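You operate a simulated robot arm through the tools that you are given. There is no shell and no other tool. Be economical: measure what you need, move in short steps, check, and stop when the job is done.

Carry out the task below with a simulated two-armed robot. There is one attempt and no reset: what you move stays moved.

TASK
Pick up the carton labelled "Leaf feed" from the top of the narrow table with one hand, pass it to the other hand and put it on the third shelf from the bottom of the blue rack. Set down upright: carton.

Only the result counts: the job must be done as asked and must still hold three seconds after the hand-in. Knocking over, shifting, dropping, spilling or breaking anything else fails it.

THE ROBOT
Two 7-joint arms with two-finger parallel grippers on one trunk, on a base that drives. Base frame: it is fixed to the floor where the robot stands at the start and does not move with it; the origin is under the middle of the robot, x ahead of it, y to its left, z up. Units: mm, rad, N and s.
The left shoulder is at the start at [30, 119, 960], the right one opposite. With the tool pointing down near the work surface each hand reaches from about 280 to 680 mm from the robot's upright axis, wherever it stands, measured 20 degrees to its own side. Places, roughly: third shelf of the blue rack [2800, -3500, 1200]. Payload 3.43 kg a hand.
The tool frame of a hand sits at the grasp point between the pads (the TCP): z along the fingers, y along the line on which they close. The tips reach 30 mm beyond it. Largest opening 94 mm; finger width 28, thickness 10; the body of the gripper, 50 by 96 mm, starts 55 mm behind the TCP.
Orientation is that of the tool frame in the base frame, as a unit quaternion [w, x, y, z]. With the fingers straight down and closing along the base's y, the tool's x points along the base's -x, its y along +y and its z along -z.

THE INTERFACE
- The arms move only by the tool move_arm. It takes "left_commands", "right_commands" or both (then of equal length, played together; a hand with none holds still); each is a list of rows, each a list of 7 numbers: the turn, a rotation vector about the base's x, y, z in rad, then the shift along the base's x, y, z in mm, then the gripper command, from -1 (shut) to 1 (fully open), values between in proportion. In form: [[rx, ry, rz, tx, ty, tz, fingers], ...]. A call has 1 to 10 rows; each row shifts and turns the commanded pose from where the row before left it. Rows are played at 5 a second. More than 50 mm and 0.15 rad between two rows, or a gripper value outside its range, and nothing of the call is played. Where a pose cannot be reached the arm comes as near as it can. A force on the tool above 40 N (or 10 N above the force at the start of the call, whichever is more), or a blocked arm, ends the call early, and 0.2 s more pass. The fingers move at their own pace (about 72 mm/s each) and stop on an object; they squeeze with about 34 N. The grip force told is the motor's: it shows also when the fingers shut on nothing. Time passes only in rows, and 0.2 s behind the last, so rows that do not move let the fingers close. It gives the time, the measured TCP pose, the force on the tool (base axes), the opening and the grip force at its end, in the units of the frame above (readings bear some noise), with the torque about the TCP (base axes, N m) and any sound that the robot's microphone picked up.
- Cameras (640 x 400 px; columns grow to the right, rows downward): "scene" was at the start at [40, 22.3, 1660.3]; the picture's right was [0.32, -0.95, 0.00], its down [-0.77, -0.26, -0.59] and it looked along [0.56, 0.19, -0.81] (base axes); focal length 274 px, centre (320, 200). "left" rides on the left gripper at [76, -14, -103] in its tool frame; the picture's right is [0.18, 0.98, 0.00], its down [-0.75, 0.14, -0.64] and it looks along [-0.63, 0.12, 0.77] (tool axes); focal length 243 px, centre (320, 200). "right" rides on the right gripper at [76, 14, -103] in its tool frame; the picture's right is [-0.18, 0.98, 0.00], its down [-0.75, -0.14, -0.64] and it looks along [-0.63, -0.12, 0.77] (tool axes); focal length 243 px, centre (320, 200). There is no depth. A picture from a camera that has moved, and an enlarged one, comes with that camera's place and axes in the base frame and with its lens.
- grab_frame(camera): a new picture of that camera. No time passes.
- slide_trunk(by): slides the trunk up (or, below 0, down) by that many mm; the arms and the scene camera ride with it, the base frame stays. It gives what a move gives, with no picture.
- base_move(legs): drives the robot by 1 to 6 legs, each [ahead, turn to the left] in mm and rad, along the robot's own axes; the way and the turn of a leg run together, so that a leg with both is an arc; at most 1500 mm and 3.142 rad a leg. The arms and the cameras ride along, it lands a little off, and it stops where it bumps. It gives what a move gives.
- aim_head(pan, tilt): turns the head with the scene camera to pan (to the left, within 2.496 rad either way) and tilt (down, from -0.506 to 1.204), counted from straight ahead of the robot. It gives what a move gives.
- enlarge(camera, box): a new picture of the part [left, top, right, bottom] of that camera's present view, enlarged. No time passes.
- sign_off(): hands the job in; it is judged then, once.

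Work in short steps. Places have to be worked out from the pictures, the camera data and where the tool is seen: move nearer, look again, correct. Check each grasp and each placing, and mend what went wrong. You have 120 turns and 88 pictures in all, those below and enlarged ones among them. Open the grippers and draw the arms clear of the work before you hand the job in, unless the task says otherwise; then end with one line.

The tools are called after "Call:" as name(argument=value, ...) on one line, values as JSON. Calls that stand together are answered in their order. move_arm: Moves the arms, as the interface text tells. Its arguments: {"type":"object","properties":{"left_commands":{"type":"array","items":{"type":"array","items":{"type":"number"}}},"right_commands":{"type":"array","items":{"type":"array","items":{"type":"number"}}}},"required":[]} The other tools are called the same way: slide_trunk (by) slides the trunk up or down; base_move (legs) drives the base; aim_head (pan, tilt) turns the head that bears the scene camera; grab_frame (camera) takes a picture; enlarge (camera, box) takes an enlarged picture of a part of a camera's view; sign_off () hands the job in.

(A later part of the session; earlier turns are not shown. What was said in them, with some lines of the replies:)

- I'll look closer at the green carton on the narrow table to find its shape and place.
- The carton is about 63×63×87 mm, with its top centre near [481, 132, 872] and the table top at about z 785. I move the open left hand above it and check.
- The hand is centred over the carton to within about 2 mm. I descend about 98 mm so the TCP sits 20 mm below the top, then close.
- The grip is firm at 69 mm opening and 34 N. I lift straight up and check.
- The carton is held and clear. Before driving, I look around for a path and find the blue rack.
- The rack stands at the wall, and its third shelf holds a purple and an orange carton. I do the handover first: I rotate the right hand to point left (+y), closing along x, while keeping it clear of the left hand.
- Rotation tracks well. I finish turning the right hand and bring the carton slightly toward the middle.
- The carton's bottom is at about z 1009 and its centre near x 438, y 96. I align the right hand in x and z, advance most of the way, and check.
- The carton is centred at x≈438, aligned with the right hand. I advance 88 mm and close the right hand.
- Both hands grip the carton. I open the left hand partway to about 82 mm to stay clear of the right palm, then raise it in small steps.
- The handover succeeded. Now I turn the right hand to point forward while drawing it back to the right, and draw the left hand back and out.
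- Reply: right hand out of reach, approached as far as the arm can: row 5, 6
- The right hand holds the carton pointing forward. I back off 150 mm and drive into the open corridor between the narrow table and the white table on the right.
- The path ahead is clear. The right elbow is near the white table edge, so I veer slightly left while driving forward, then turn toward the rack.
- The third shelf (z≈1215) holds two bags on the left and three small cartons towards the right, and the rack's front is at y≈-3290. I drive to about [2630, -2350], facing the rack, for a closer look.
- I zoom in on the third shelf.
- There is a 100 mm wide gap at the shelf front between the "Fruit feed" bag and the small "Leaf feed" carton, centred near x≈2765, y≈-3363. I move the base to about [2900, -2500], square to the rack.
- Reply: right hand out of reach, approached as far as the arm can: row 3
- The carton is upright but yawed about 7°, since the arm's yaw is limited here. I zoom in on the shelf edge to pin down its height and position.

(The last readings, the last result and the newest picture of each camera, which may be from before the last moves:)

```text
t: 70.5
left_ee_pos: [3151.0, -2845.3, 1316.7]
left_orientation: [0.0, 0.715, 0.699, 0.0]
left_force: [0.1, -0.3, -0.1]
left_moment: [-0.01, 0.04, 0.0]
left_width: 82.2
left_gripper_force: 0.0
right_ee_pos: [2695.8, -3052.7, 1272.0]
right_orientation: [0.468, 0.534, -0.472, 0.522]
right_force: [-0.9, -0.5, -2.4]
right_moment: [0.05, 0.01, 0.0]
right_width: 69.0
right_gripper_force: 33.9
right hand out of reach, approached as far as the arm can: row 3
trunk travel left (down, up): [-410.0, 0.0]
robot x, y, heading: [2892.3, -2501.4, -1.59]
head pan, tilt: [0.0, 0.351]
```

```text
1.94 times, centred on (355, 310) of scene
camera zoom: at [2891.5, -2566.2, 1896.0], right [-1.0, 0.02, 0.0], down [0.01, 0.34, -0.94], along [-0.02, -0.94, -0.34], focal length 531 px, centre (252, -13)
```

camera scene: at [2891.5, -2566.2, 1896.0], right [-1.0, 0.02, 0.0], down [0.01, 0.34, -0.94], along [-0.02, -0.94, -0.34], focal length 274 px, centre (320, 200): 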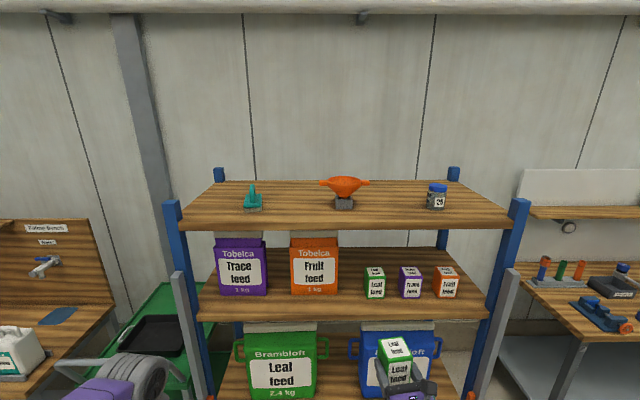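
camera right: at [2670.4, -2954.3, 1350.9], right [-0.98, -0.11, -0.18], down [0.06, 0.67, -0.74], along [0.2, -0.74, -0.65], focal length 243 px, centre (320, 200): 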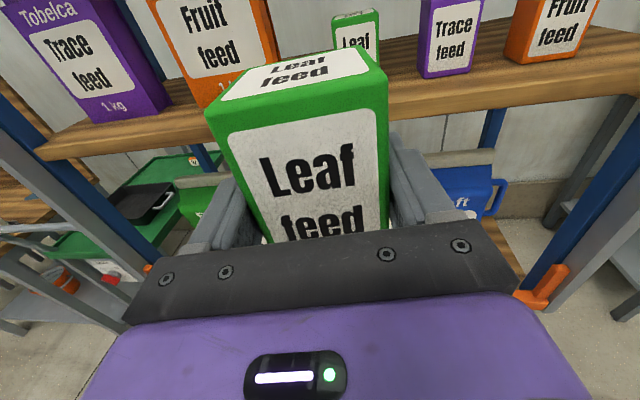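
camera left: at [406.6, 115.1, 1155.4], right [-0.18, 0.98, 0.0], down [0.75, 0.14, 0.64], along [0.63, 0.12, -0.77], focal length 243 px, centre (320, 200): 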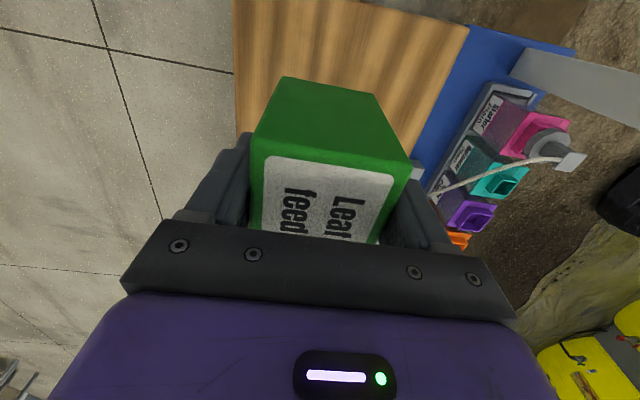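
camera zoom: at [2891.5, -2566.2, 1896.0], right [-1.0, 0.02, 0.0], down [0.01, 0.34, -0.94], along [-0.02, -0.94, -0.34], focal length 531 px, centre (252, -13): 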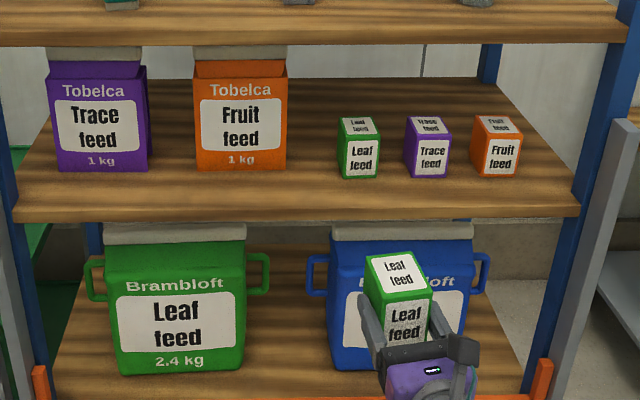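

Estimates put the shelf edge at z≈1195–1240 and y≈-3287 to -3325, so I'll settle height by touch. I turn and shift the base so the tool points square at the rack and lines up with x≈2770, still clear of it.

Call:
base_move(legs=[[0, 0.794], [194, 0], [0, -0.91]])

Call:
move_arm(right_commands=[[0, 0, 0, 0, 0, 15, -1], [0, 0, 0, 0, 0, 15, -1], [0, 0, 0, 0, 0, 0, -1]])

Call:
aim_head(pan=-0.2, tilt=0.7)

Call:
grab_frame(camera="scene")

Call:
grab_frame(camera="right")

```text
t: 76.5
left_ee_pos: [3260.8, -3003.3, 1316.7]
left_orientation: [-0.001, 0.742, 0.67, 0.0]
left_force: [0.2, 0.6, -0.7]
left_moment: [-0.02, 0.01, 0.0]
left_width: 82.4
left_gripper_force: 0.0
right_ee_pos: [2790.8, -3172.4, 1272.3]
right_orientation: [0.488, 0.516, -0.492, 0.503]
right_force: [-0.1, 0.0, -3.6]
right_moment: [0.07, 0.0, -0.03]
right_width: 69.1
right_gripper_force: 33.9
trunk travel left (down, up): [-410.0, 0.0]
robot x, y, heading: [3034.8, -2636.5, -1.67]
head pan, tilt: [0.0, 0.351]
```

```text
t: 77.2
left_ee_pos: [3260.2, -3002.8, 1315.7]
left_orientation: [0.001, 0.743, 0.669, 0.0]
left_force: [-0.4, 0.7, -0.6]
left_moment: [0.02, -0.02, -0.03]
left_width: 82.2
left_gripper_force: 0.1
right_ee_pos: [2788.0, -3172.4, 1301.1]
right_orientation: [0.489, 0.515, -0.493, 0.502]
right_force: [0.3, -0.3, -2.9]
right_moment: [0.08, 0.0, 0.0]
right_width: 69.0
right_gripper_force: 33.6
trunk travel left (down, up): [-410.0, 0.0]
robot x, y, heading: [3032.5, -2638.7, -1.676]
head pan, tilt: [0.0, 0.351]
```

```text
t: 78.1
left_ee_pos: [3261.3, -3002.3, 1317.3]
left_orientation: [0.0, 0.743, 0.669, 0.0]
left_force: [0.2, 0.2, -0.3]
left_moment: [0.03, 0.04, 0.0]
left_width: 82.3
left_gripper_force: 0.1
right_ee_pos: [2788.9, -3171.5, 1301.9]
right_orientation: [0.489, 0.515, -0.493, 0.503]
right_force: [0.3, -0.4, -3.5]
right_moment: [0.05, -0.01, 0.03]
right_width: 69.1
right_gripper_force: 34.4
trunk travel left (down, up): [-410.0, 0.0]
robot x, y, heading: [3023.8, -2636.5, -1.669]
head pan, tilt: [-0.201, 0.7]
```

```text
54 pictures are left
camera scene: at [3009.1, -2691.4, 1864.6], right [-0.96, 0.29, 0.0], down [0.19, 0.62, -0.77], along [-0.23, -0.73, -0.64], focal length 274 px, centre (320, 200)
```

scene: 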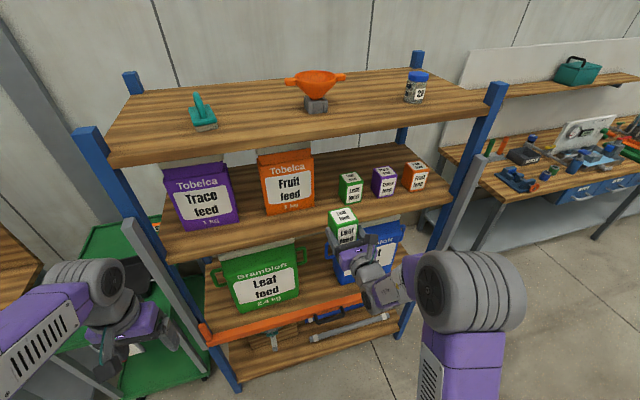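

```text
53 pictures are left
camera right: at [2772.5, -3071.8, 1381.1], right [-0.98, -0.03, -0.18], down [0.11, 0.66, -0.74], along [0.14, -0.75, -0.64], focal length 243 px, centre (320, 200)
```

right: 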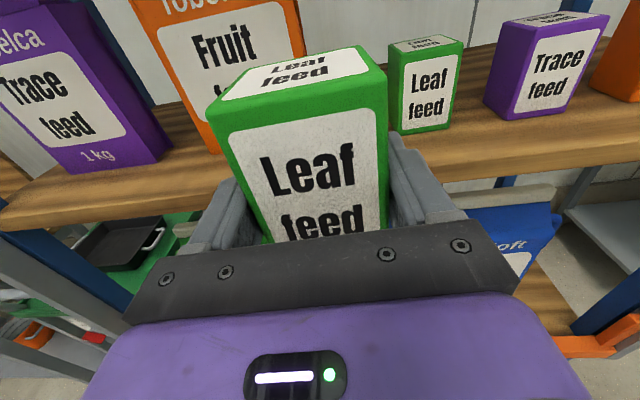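

I take enlarged views from both cameras to triangulate the gap and the shelf edge.

Call:
enlarge(camera="scene", box=[240, 130, 480, 280])

Call:
enlarge(camera="right", box=[360, 0, 640, 180])

Call:
enlarge(camera="right", box=[0, 60, 240, 240])

```text
2.67 times, centred on (360, 205) of scene
camera zoom: at [3009.1, -2691.4, 1864.6], right [-0.96, 0.29, 0.0], down [0.19, 0.62, -0.77], along [-0.23, -0.73, -0.64], focal length 730 px, centre (213, 187)
```

zoom: 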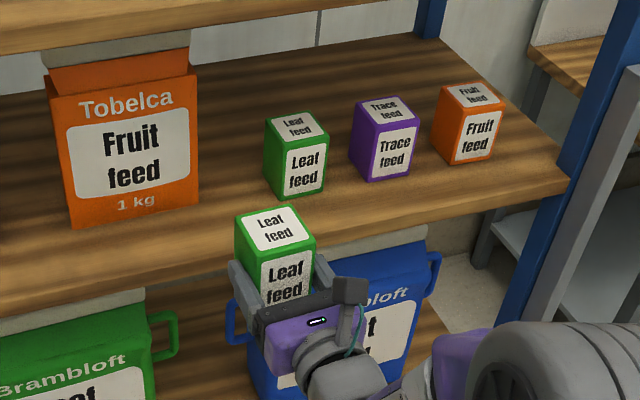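

```text
2.22 times, centred on (500, 90) of right
camera zoom: at [2772.5, -3071.8, 1381.1], right [-0.98, -0.03, -0.18], down [0.11, 0.66, -0.74], along [0.14, -0.75, -0.64], focal length 539 px, centre (-80, 444)
```

zoom: 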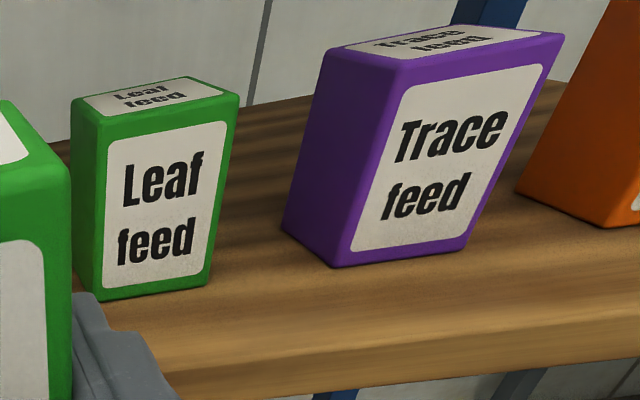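

```text
2.22 times, centred on (120, 150) of right
camera zoom: at [2772.5, -3071.8, 1381.1], right [-0.98, -0.03, -0.18], down [0.11, 0.66, -0.74], along [0.14, -0.75, -0.64], focal length 539 px, centre (764, 311)
```

zoom: 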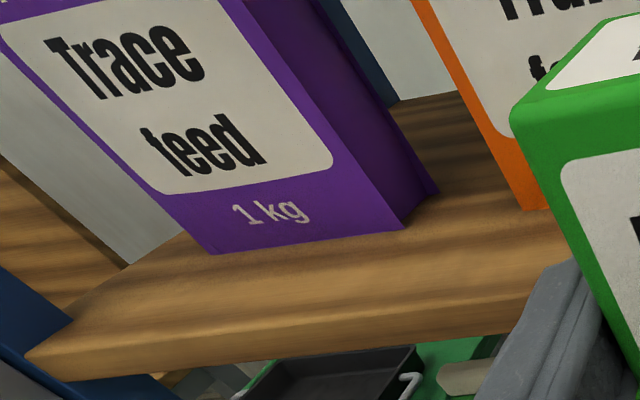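

Triangulation agrees well. The shelf top is at z≈1220 and its front edge at y≈-3295; the small Leaf carton spans x 2640–2702 with its front at y -3374, and the Fruit bag starts at x 2814, y -3389. My target is box centre [2758, -3343]. I drive 120 mm ahead with the carton 45 mm above the shelf.

Call:
base_move(legs=[[120, 0]])

Call:
grab_frame(camera="scene")

```text
t: 79.3
left_ee_pos: [3249.5, -3119.4, 1316.3]
left_orientation: [0.0, 0.744, 0.669, 0.0]
left_force: [-0.3, 0.4, -0.5]
left_moment: [-0.02, 0.0, 0.03]
left_width: 82.5
left_gripper_force: 0.1
right_ee_pos: [2776.5, -3290.4, 1302.6]
right_orientation: [0.49, 0.514, -0.494, 0.501]
right_force: [-0.1, 0.1, -3.0]
right_moment: [0.05, -0.01, 0.04]
right_width: 69.6
right_gripper_force: 34.0
trunk travel left (down, up): [-410.0, 0.0]
robot x, y, heading: [3019.2, -2758.4, -1.673]
head pan, tilt: [-0.201, 0.7]
```

```text
49 pictures are left
camera scene: at [2997.1, -2809.1, 1864.6], right [-0.95, 0.3, 0.0], down [0.19, 0.61, -0.77], along [-0.23, -0.73, -0.64], focal length 274 px, centre (320, 200)
```

scene: 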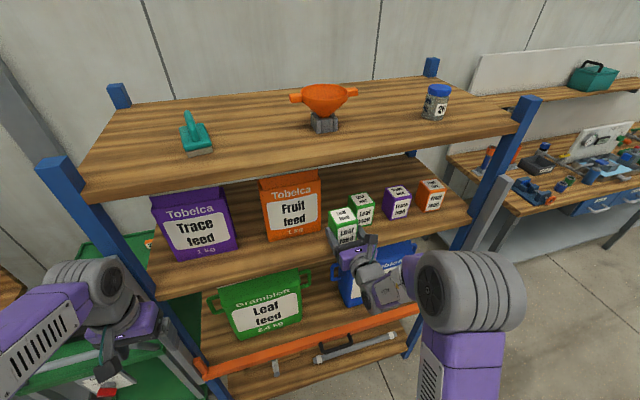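

The position is as predicted. I shift the hand the last 19 mm right and 42 mm in, and check where it actually lands.

Call:
move_arm(right_commands=[[0, 0, 0, -10, -10, 0, -1], [0, 0, 0, -9, -12, 0, -1], [0, 0, 0, 0, -20, 0, -1], [0, 0, 0, 0, 0, 0, -1]])

Call:
grab_frame(camera="right")

Call:
enlarge(camera="scene", box=[240, 150, 480, 300])

```text
t: 80.3
left_ee_pos: [3249.5, -3120.4, 1316.8]
left_orientation: [0.0, 0.743, 0.669, 0.0]
left_force: [0.0, 1.1, 0.3]
left_moment: [0.0, -0.02, 0.0]
left_width: 82.2
left_gripper_force: 0.1
right_ee_pos: [2758.3, -3331.5, 1302.7]
right_orientation: [0.49, 0.515, -0.494, 0.501]
right_force: [-0.1, 0.8, -3.3]
right_moment: [0.01, -0.03, 0.02]
right_width: 69.2
right_gripper_force: 33.9
trunk travel left (down, up): [-410.0, 0.0]
robot x, y, heading: [3016.8, -2756.6, -1.666]
head pan, tilt: [-0.201, 0.7]
```

```text
48 pictures are left
camera right: at [2741.6, -3231.6, 1381.6], right [-0.98, -0.03, -0.18], down [0.11, 0.66, -0.74], along [0.14, -0.75, -0.64], focal length 243 px, centre (320, 200)
```

right: 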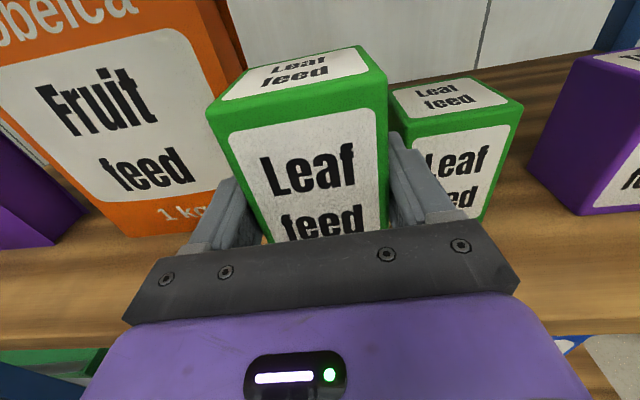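

```text
2.67 times, centred on (360, 225) of scene
camera zoom: at [2996.8, -2809.5, 1864.6], right [-0.95, 0.3, 0.0], down [0.19, 0.61, -0.77], along [-0.23, -0.73, -0.64], focal length 730 px, centre (213, 133)
```

zoom: 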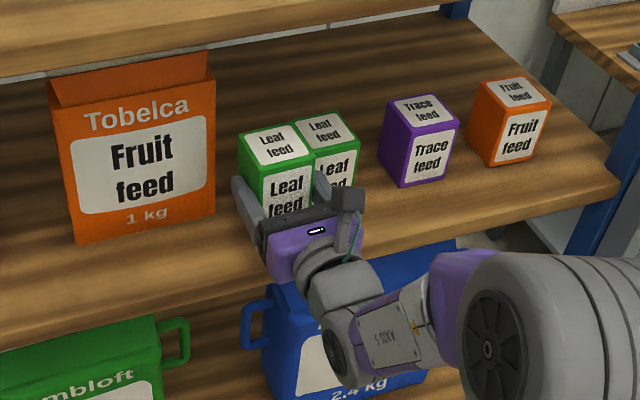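

Aligned, with about 20 mm clearance on either side. I lower gently towards the shelf.

Call:
move_arm(right_commands=[[0, 0, 0, 0, 0, -15, -1], [0, 0, 0, 0, 0, -12, -1], [0, 0, 0, 0, 0, -8, -1], [0, 0, 0, 0, 0, -4, -1], [0, 0, 0, 0, 0, 0, -1]])

Call:
move_arm(right_commands=[[0, 0, 0, 0, 0, -2, -1], [0, 0, 0, 0, 0, -2, -1], [0, 0, 0, 0, 0, 0, -1]])

Call:
enlarge(camera="scene", box=[240, 150, 480, 300])

```text
t: 81.5
left_ee_pos: [3248.5, -3121.0, 1315.7]
left_orientation: [0.0, 0.743, 0.669, 0.0]
left_force: [-0.6, 0.6, -0.1]
left_moment: [-0.02, 0.03, 0.03]
left_width: 82.4
left_gripper_force: 0.1
right_ee_pos: [2756.9, -3333.1, 1263.9]
right_orientation: [0.489, 0.515, -0.493, 0.503]
right_force: [0.1, -0.3, -3.2]
right_moment: [0.06, 0.02, -0.02]
right_width: 69.4
right_gripper_force: 34.4
trunk travel left (down, up): [-410.0, 0.0]
robot x, y, heading: [3021.5, -2758.2, -1.674]
head pan, tilt: [-0.201, 0.7]
```

```text
t: 82.3
left_ee_pos: [3249.0, -3120.7, 1316.0]
left_orientation: [0.0, 0.744, 0.668, 0.0]
left_force: [-0.4, -1.0, -0.1]
left_moment: [0.04, -0.01, 0.03]
left_width: 82.2
left_gripper_force: 0.0
right_ee_pos: [2757.8, -3332.8, 1261.4]
right_orientation: [0.492, 0.512, -0.493, 0.503]
right_force: [-1.3, -2.5, 7.6]
right_moment: [-0.5, -0.26, -0.14]
right_width: 68.9
right_gripper_force: 34.0
trunk travel left (down, up): [-410.0, 0.0]
robot x, y, heading: [3016.1, -2757.9, -1.669]
head pan, tilt: [-0.201, 0.7]
```

```text
2.67 times, centred on (360, 225) of scene
camera zoom: at [2997.1, -2809.8, 1864.7], right [-0.95, 0.3, 0.0], down [0.19, 0.61, -0.77], along [-0.23, -0.73, -0.64], focal length 730 px, centre (213, 133)
```

zoom: 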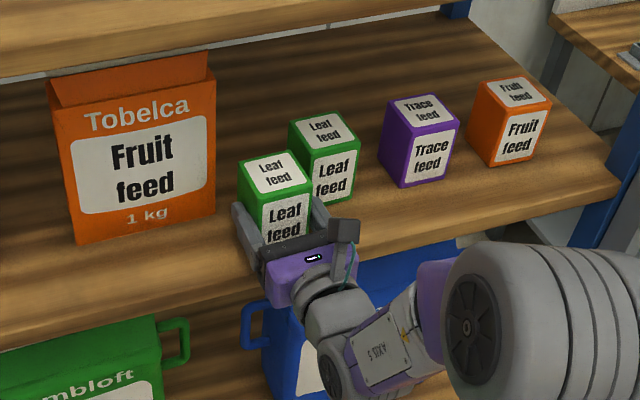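

The carton touches the shelf at its rear bottom edge: +7.6 N, about 1° tilt. I level by 0.015 rad and open the fingers partway.

Call:
move_arm(right_commands=[[-0.015, 0, 0, 0, 0, 0, -1], [0, 0, 0, 0, 0, 0, -1], [0, 0, 0, 0, 0, 0, 0.75], [0, 0, 0, 0, 0, 0, 0.75], [0, 0, 0, 0, 0, 0, 0.75]])

Call:
grab_frame(camera="right")

Call:
enlarge(camera="scene", box=[240, 150, 480, 300])

```text
t: 83.5
left_ee_pos: [3249.2, -3121.7, 1316.7]
left_orientation: [0.0, 0.743, 0.669, 0.001]
left_force: [0.1, -0.6, -0.2]
left_moment: [0.0, 0.01, -0.02]
left_width: 82.3
left_gripper_force: 0.2
right_ee_pos: [2757.3, -3332.3, 1259.8]
right_orientation: [0.493, 0.511, -0.49, 0.506]
right_force: [0.3, 0.0, -0.3]
right_moment: [0.03, -0.05, -0.03]
right_width: 82.3
right_gripper_force: 0.0
trunk travel left (down, up): [-410.0, 0.0]
robot x, y, heading: [3017.5, -2757.4, -1.673]
head pan, tilt: [-0.201, 0.7]
```

```text
45 pictures are left
camera right: at [2741.0, -3230.5, 1336.9], right [-0.98, -0.03, -0.17], down [0.11, 0.65, -0.75], along [0.14, -0.76, -0.63], focal length 243 px, centre (320, 200)
```

right: 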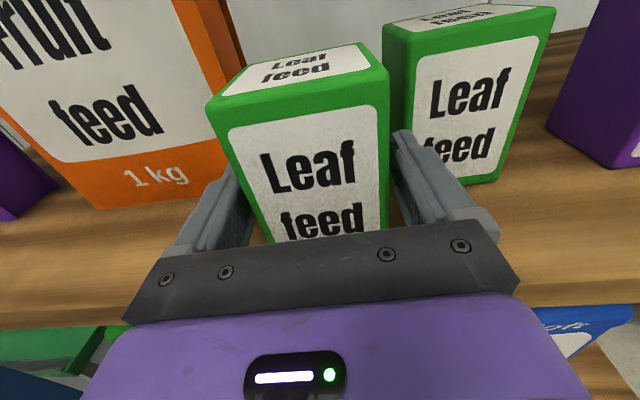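

```text
2.67 times, centred on (360, 225) of scene
camera zoom: at [2997.2, -2810.2, 1864.6], right [-0.95, 0.3, 0.0], down [0.19, 0.62, -0.76], along [-0.23, -0.73, -0.64], focal length 730 px, centre (213, 133)
```

zoom: 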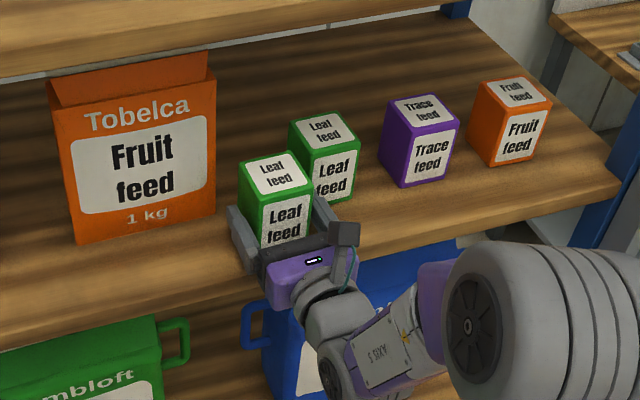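

The carton stands free and upright. I back the hand straight out.

Call:
move_arm(right_commands=[[0, 0, 0, -1, 15, 0, 0.75], [0, 0, 0, -1, 25, 0, 0.75], [0, 0, 0, -1, 25, 0, 0.75], [0, 0, 0, 0, 0, 0, 0.75]])

Call:
grab_frame(camera="right")

```text
t: 84.5
left_ee_pos: [3249.2, -3120.7, 1316.3]
left_orientation: [0.0, 0.743, 0.669, 0.0]
left_force: [0.3, -0.5, 0.7]
left_moment: [0.02, -0.01, -0.06]
left_width: 82.4
left_gripper_force: 0.0
right_ee_pos: [2753.5, -3267.6, 1260.1]
right_orientation: [0.493, 0.512, -0.489, 0.506]
right_force: [-0.4, 0.0, -0.3]
right_moment: [0.03, 0.02, 0.0]
right_width: 82.5
right_gripper_force: 0.0
trunk travel left (down, up): [-410.0, 0.0]
robot x, y, heading: [3015.7, -2762.6, -1.676]
head pan, tilt: [-0.201, 0.7]
```

```text
43 pictures are left
camera right: at [2737.3, -3166.0, 1337.0], right [-0.98, -0.03, -0.17], down [0.11, 0.65, -0.75], along [0.14, -0.76, -0.63], focal length 243 px, centre (320, 200)
```

right: 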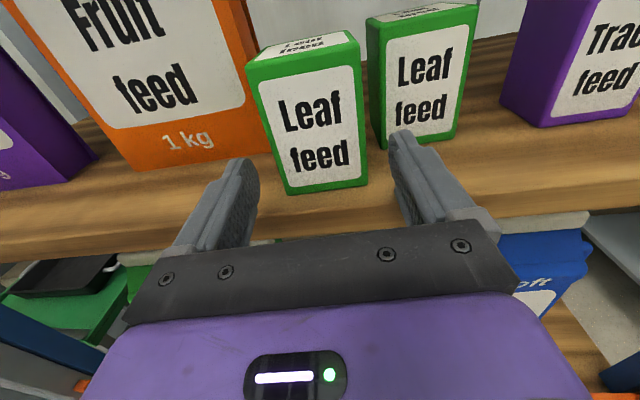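

The fingers are clear of the carton, so I back the base away and open both grippers fully. Then I check the shelf.

Call:
base_move(legs=[[-250, 0]])

Call:
move_arm(right_commands=[[0, 0, 0, 0, 0, 0, 1], [0, 0, 0, 0, 0, 0, 1]], left_commands=[[0, 0, 0, 0, 0, 0, 1], [0, 0, 0, 0, 0, 0, 1]])

Call:
aim_head(pan=0.0, tilt=0.5)

Call:
grab_frame(camera="scene")

Call:
grab_frame(camera="right")

```text
t: 86.3
left_ee_pos: [3273.7, -2874.1, 1315.3]
left_orientation: [0.0, 0.743, 0.67, 0.0]
left_force: [0.4, -0.9, 0.9]
left_moment: [0.03, 0.02, -0.02]
left_width: 82.1
left_gripper_force: 0.0
right_ee_pos: [2779.0, -3020.8, 1259.5]
right_orientation: [0.492, 0.511, -0.489, 0.507]
right_force: [0.8, -0.8, -0.2]
right_moment: [0.01, -0.01, 0.0]
right_width: 82.2
right_gripper_force: 0.0
trunk travel left (down, up): [-410.0, 0.0]
robot x, y, heading: [3043.3, -2510.0, -1.666]
head pan, tilt: [-0.201, 0.7]
```

```text
t: 86.9
left_ee_pos: [3273.8, -2872.9, 1316.0]
left_orientation: [0.0, 0.743, 0.669, 0.0]
left_force: [0.0, -0.2, 0.2]
left_moment: [-0.02, -0.03, 0.0]
left_width: 94.3
left_gripper_force: 0.1
right_ee_pos: [2778.7, -3020.4, 1260.6]
right_orientation: [0.493, 0.51, -0.49, 0.506]
right_force: [0.0, 0.6, -0.1]
right_moment: [0.05, -0.02, 0.04]
right_width: 94.1
right_gripper_force: 0.1
trunk travel left (down, up): [-410.0, 0.0]
robot x, y, heading: [3042.7, -2508.9, -1.671]
head pan, tilt: [-0.201, 0.7]
```

```text
t: 87.7
left_ee_pos: [3273.5, -2873.4, 1316.9]
left_orientation: [0.0, 0.743, 0.67, 0.0]
left_force: [0.4, -0.2, 0.8]
left_moment: [0.01, -0.01, 0.01]
left_width: 94.2
left_gripper_force: 0.0
right_ee_pos: [2779.6, -3020.6, 1259.3]
right_orientation: [0.493, 0.511, -0.489, 0.507]
right_force: [-0.6, 0.9, 0.0]
right_moment: [0.0, 0.0, 0.0]
right_width: 93.9
right_gripper_force: 0.0
trunk travel left (down, up): [-410.0, 0.0]
robot x, y, heading: [3042.1, -2509.9, -1.668]
head pan, tilt: [0.0, 0.499]
```

```text
42 pictures are left
camera scene: at [3038.0, -2572.3, 1882.2], right [-0.99, 0.1, 0.0], down [0.05, 0.48, -0.88], along [-0.09, -0.87, -0.48], focal length 274 px, centre (320, 200)
```

scene: 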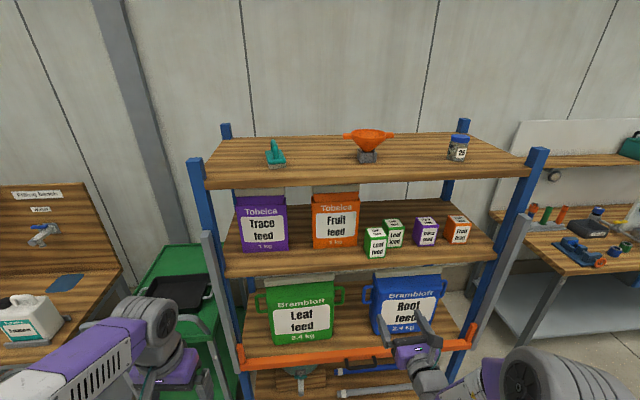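

```text
41 pictures are left
camera right: at [2762.2, -2918.8, 1336.9], right [-0.98, -0.03, -0.18], down [0.11, 0.65, -0.75], along [0.14, -0.76, -0.63], focal length 243 px, centre (320, 200)
```

right: 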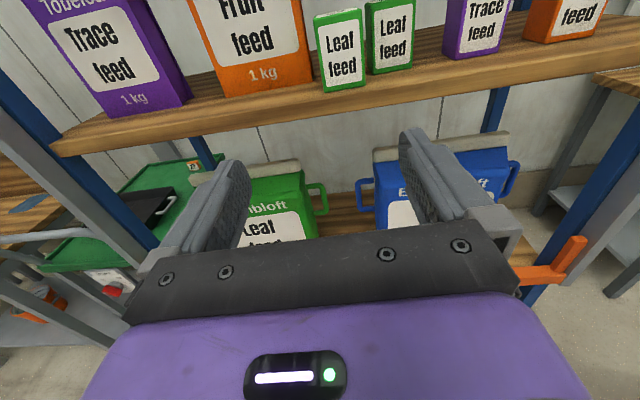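

The carton stands upright on the third shelf, nothing else was disturbed, and both hands are open and clear. I hand the job in.

Call:
sign_off()

```text
The job is handed in.
```

The "Leaf feed" carton was picked up with the left hand, passed to the right, and now stands upright on the third shelf of the blue rack; the job is handed in.
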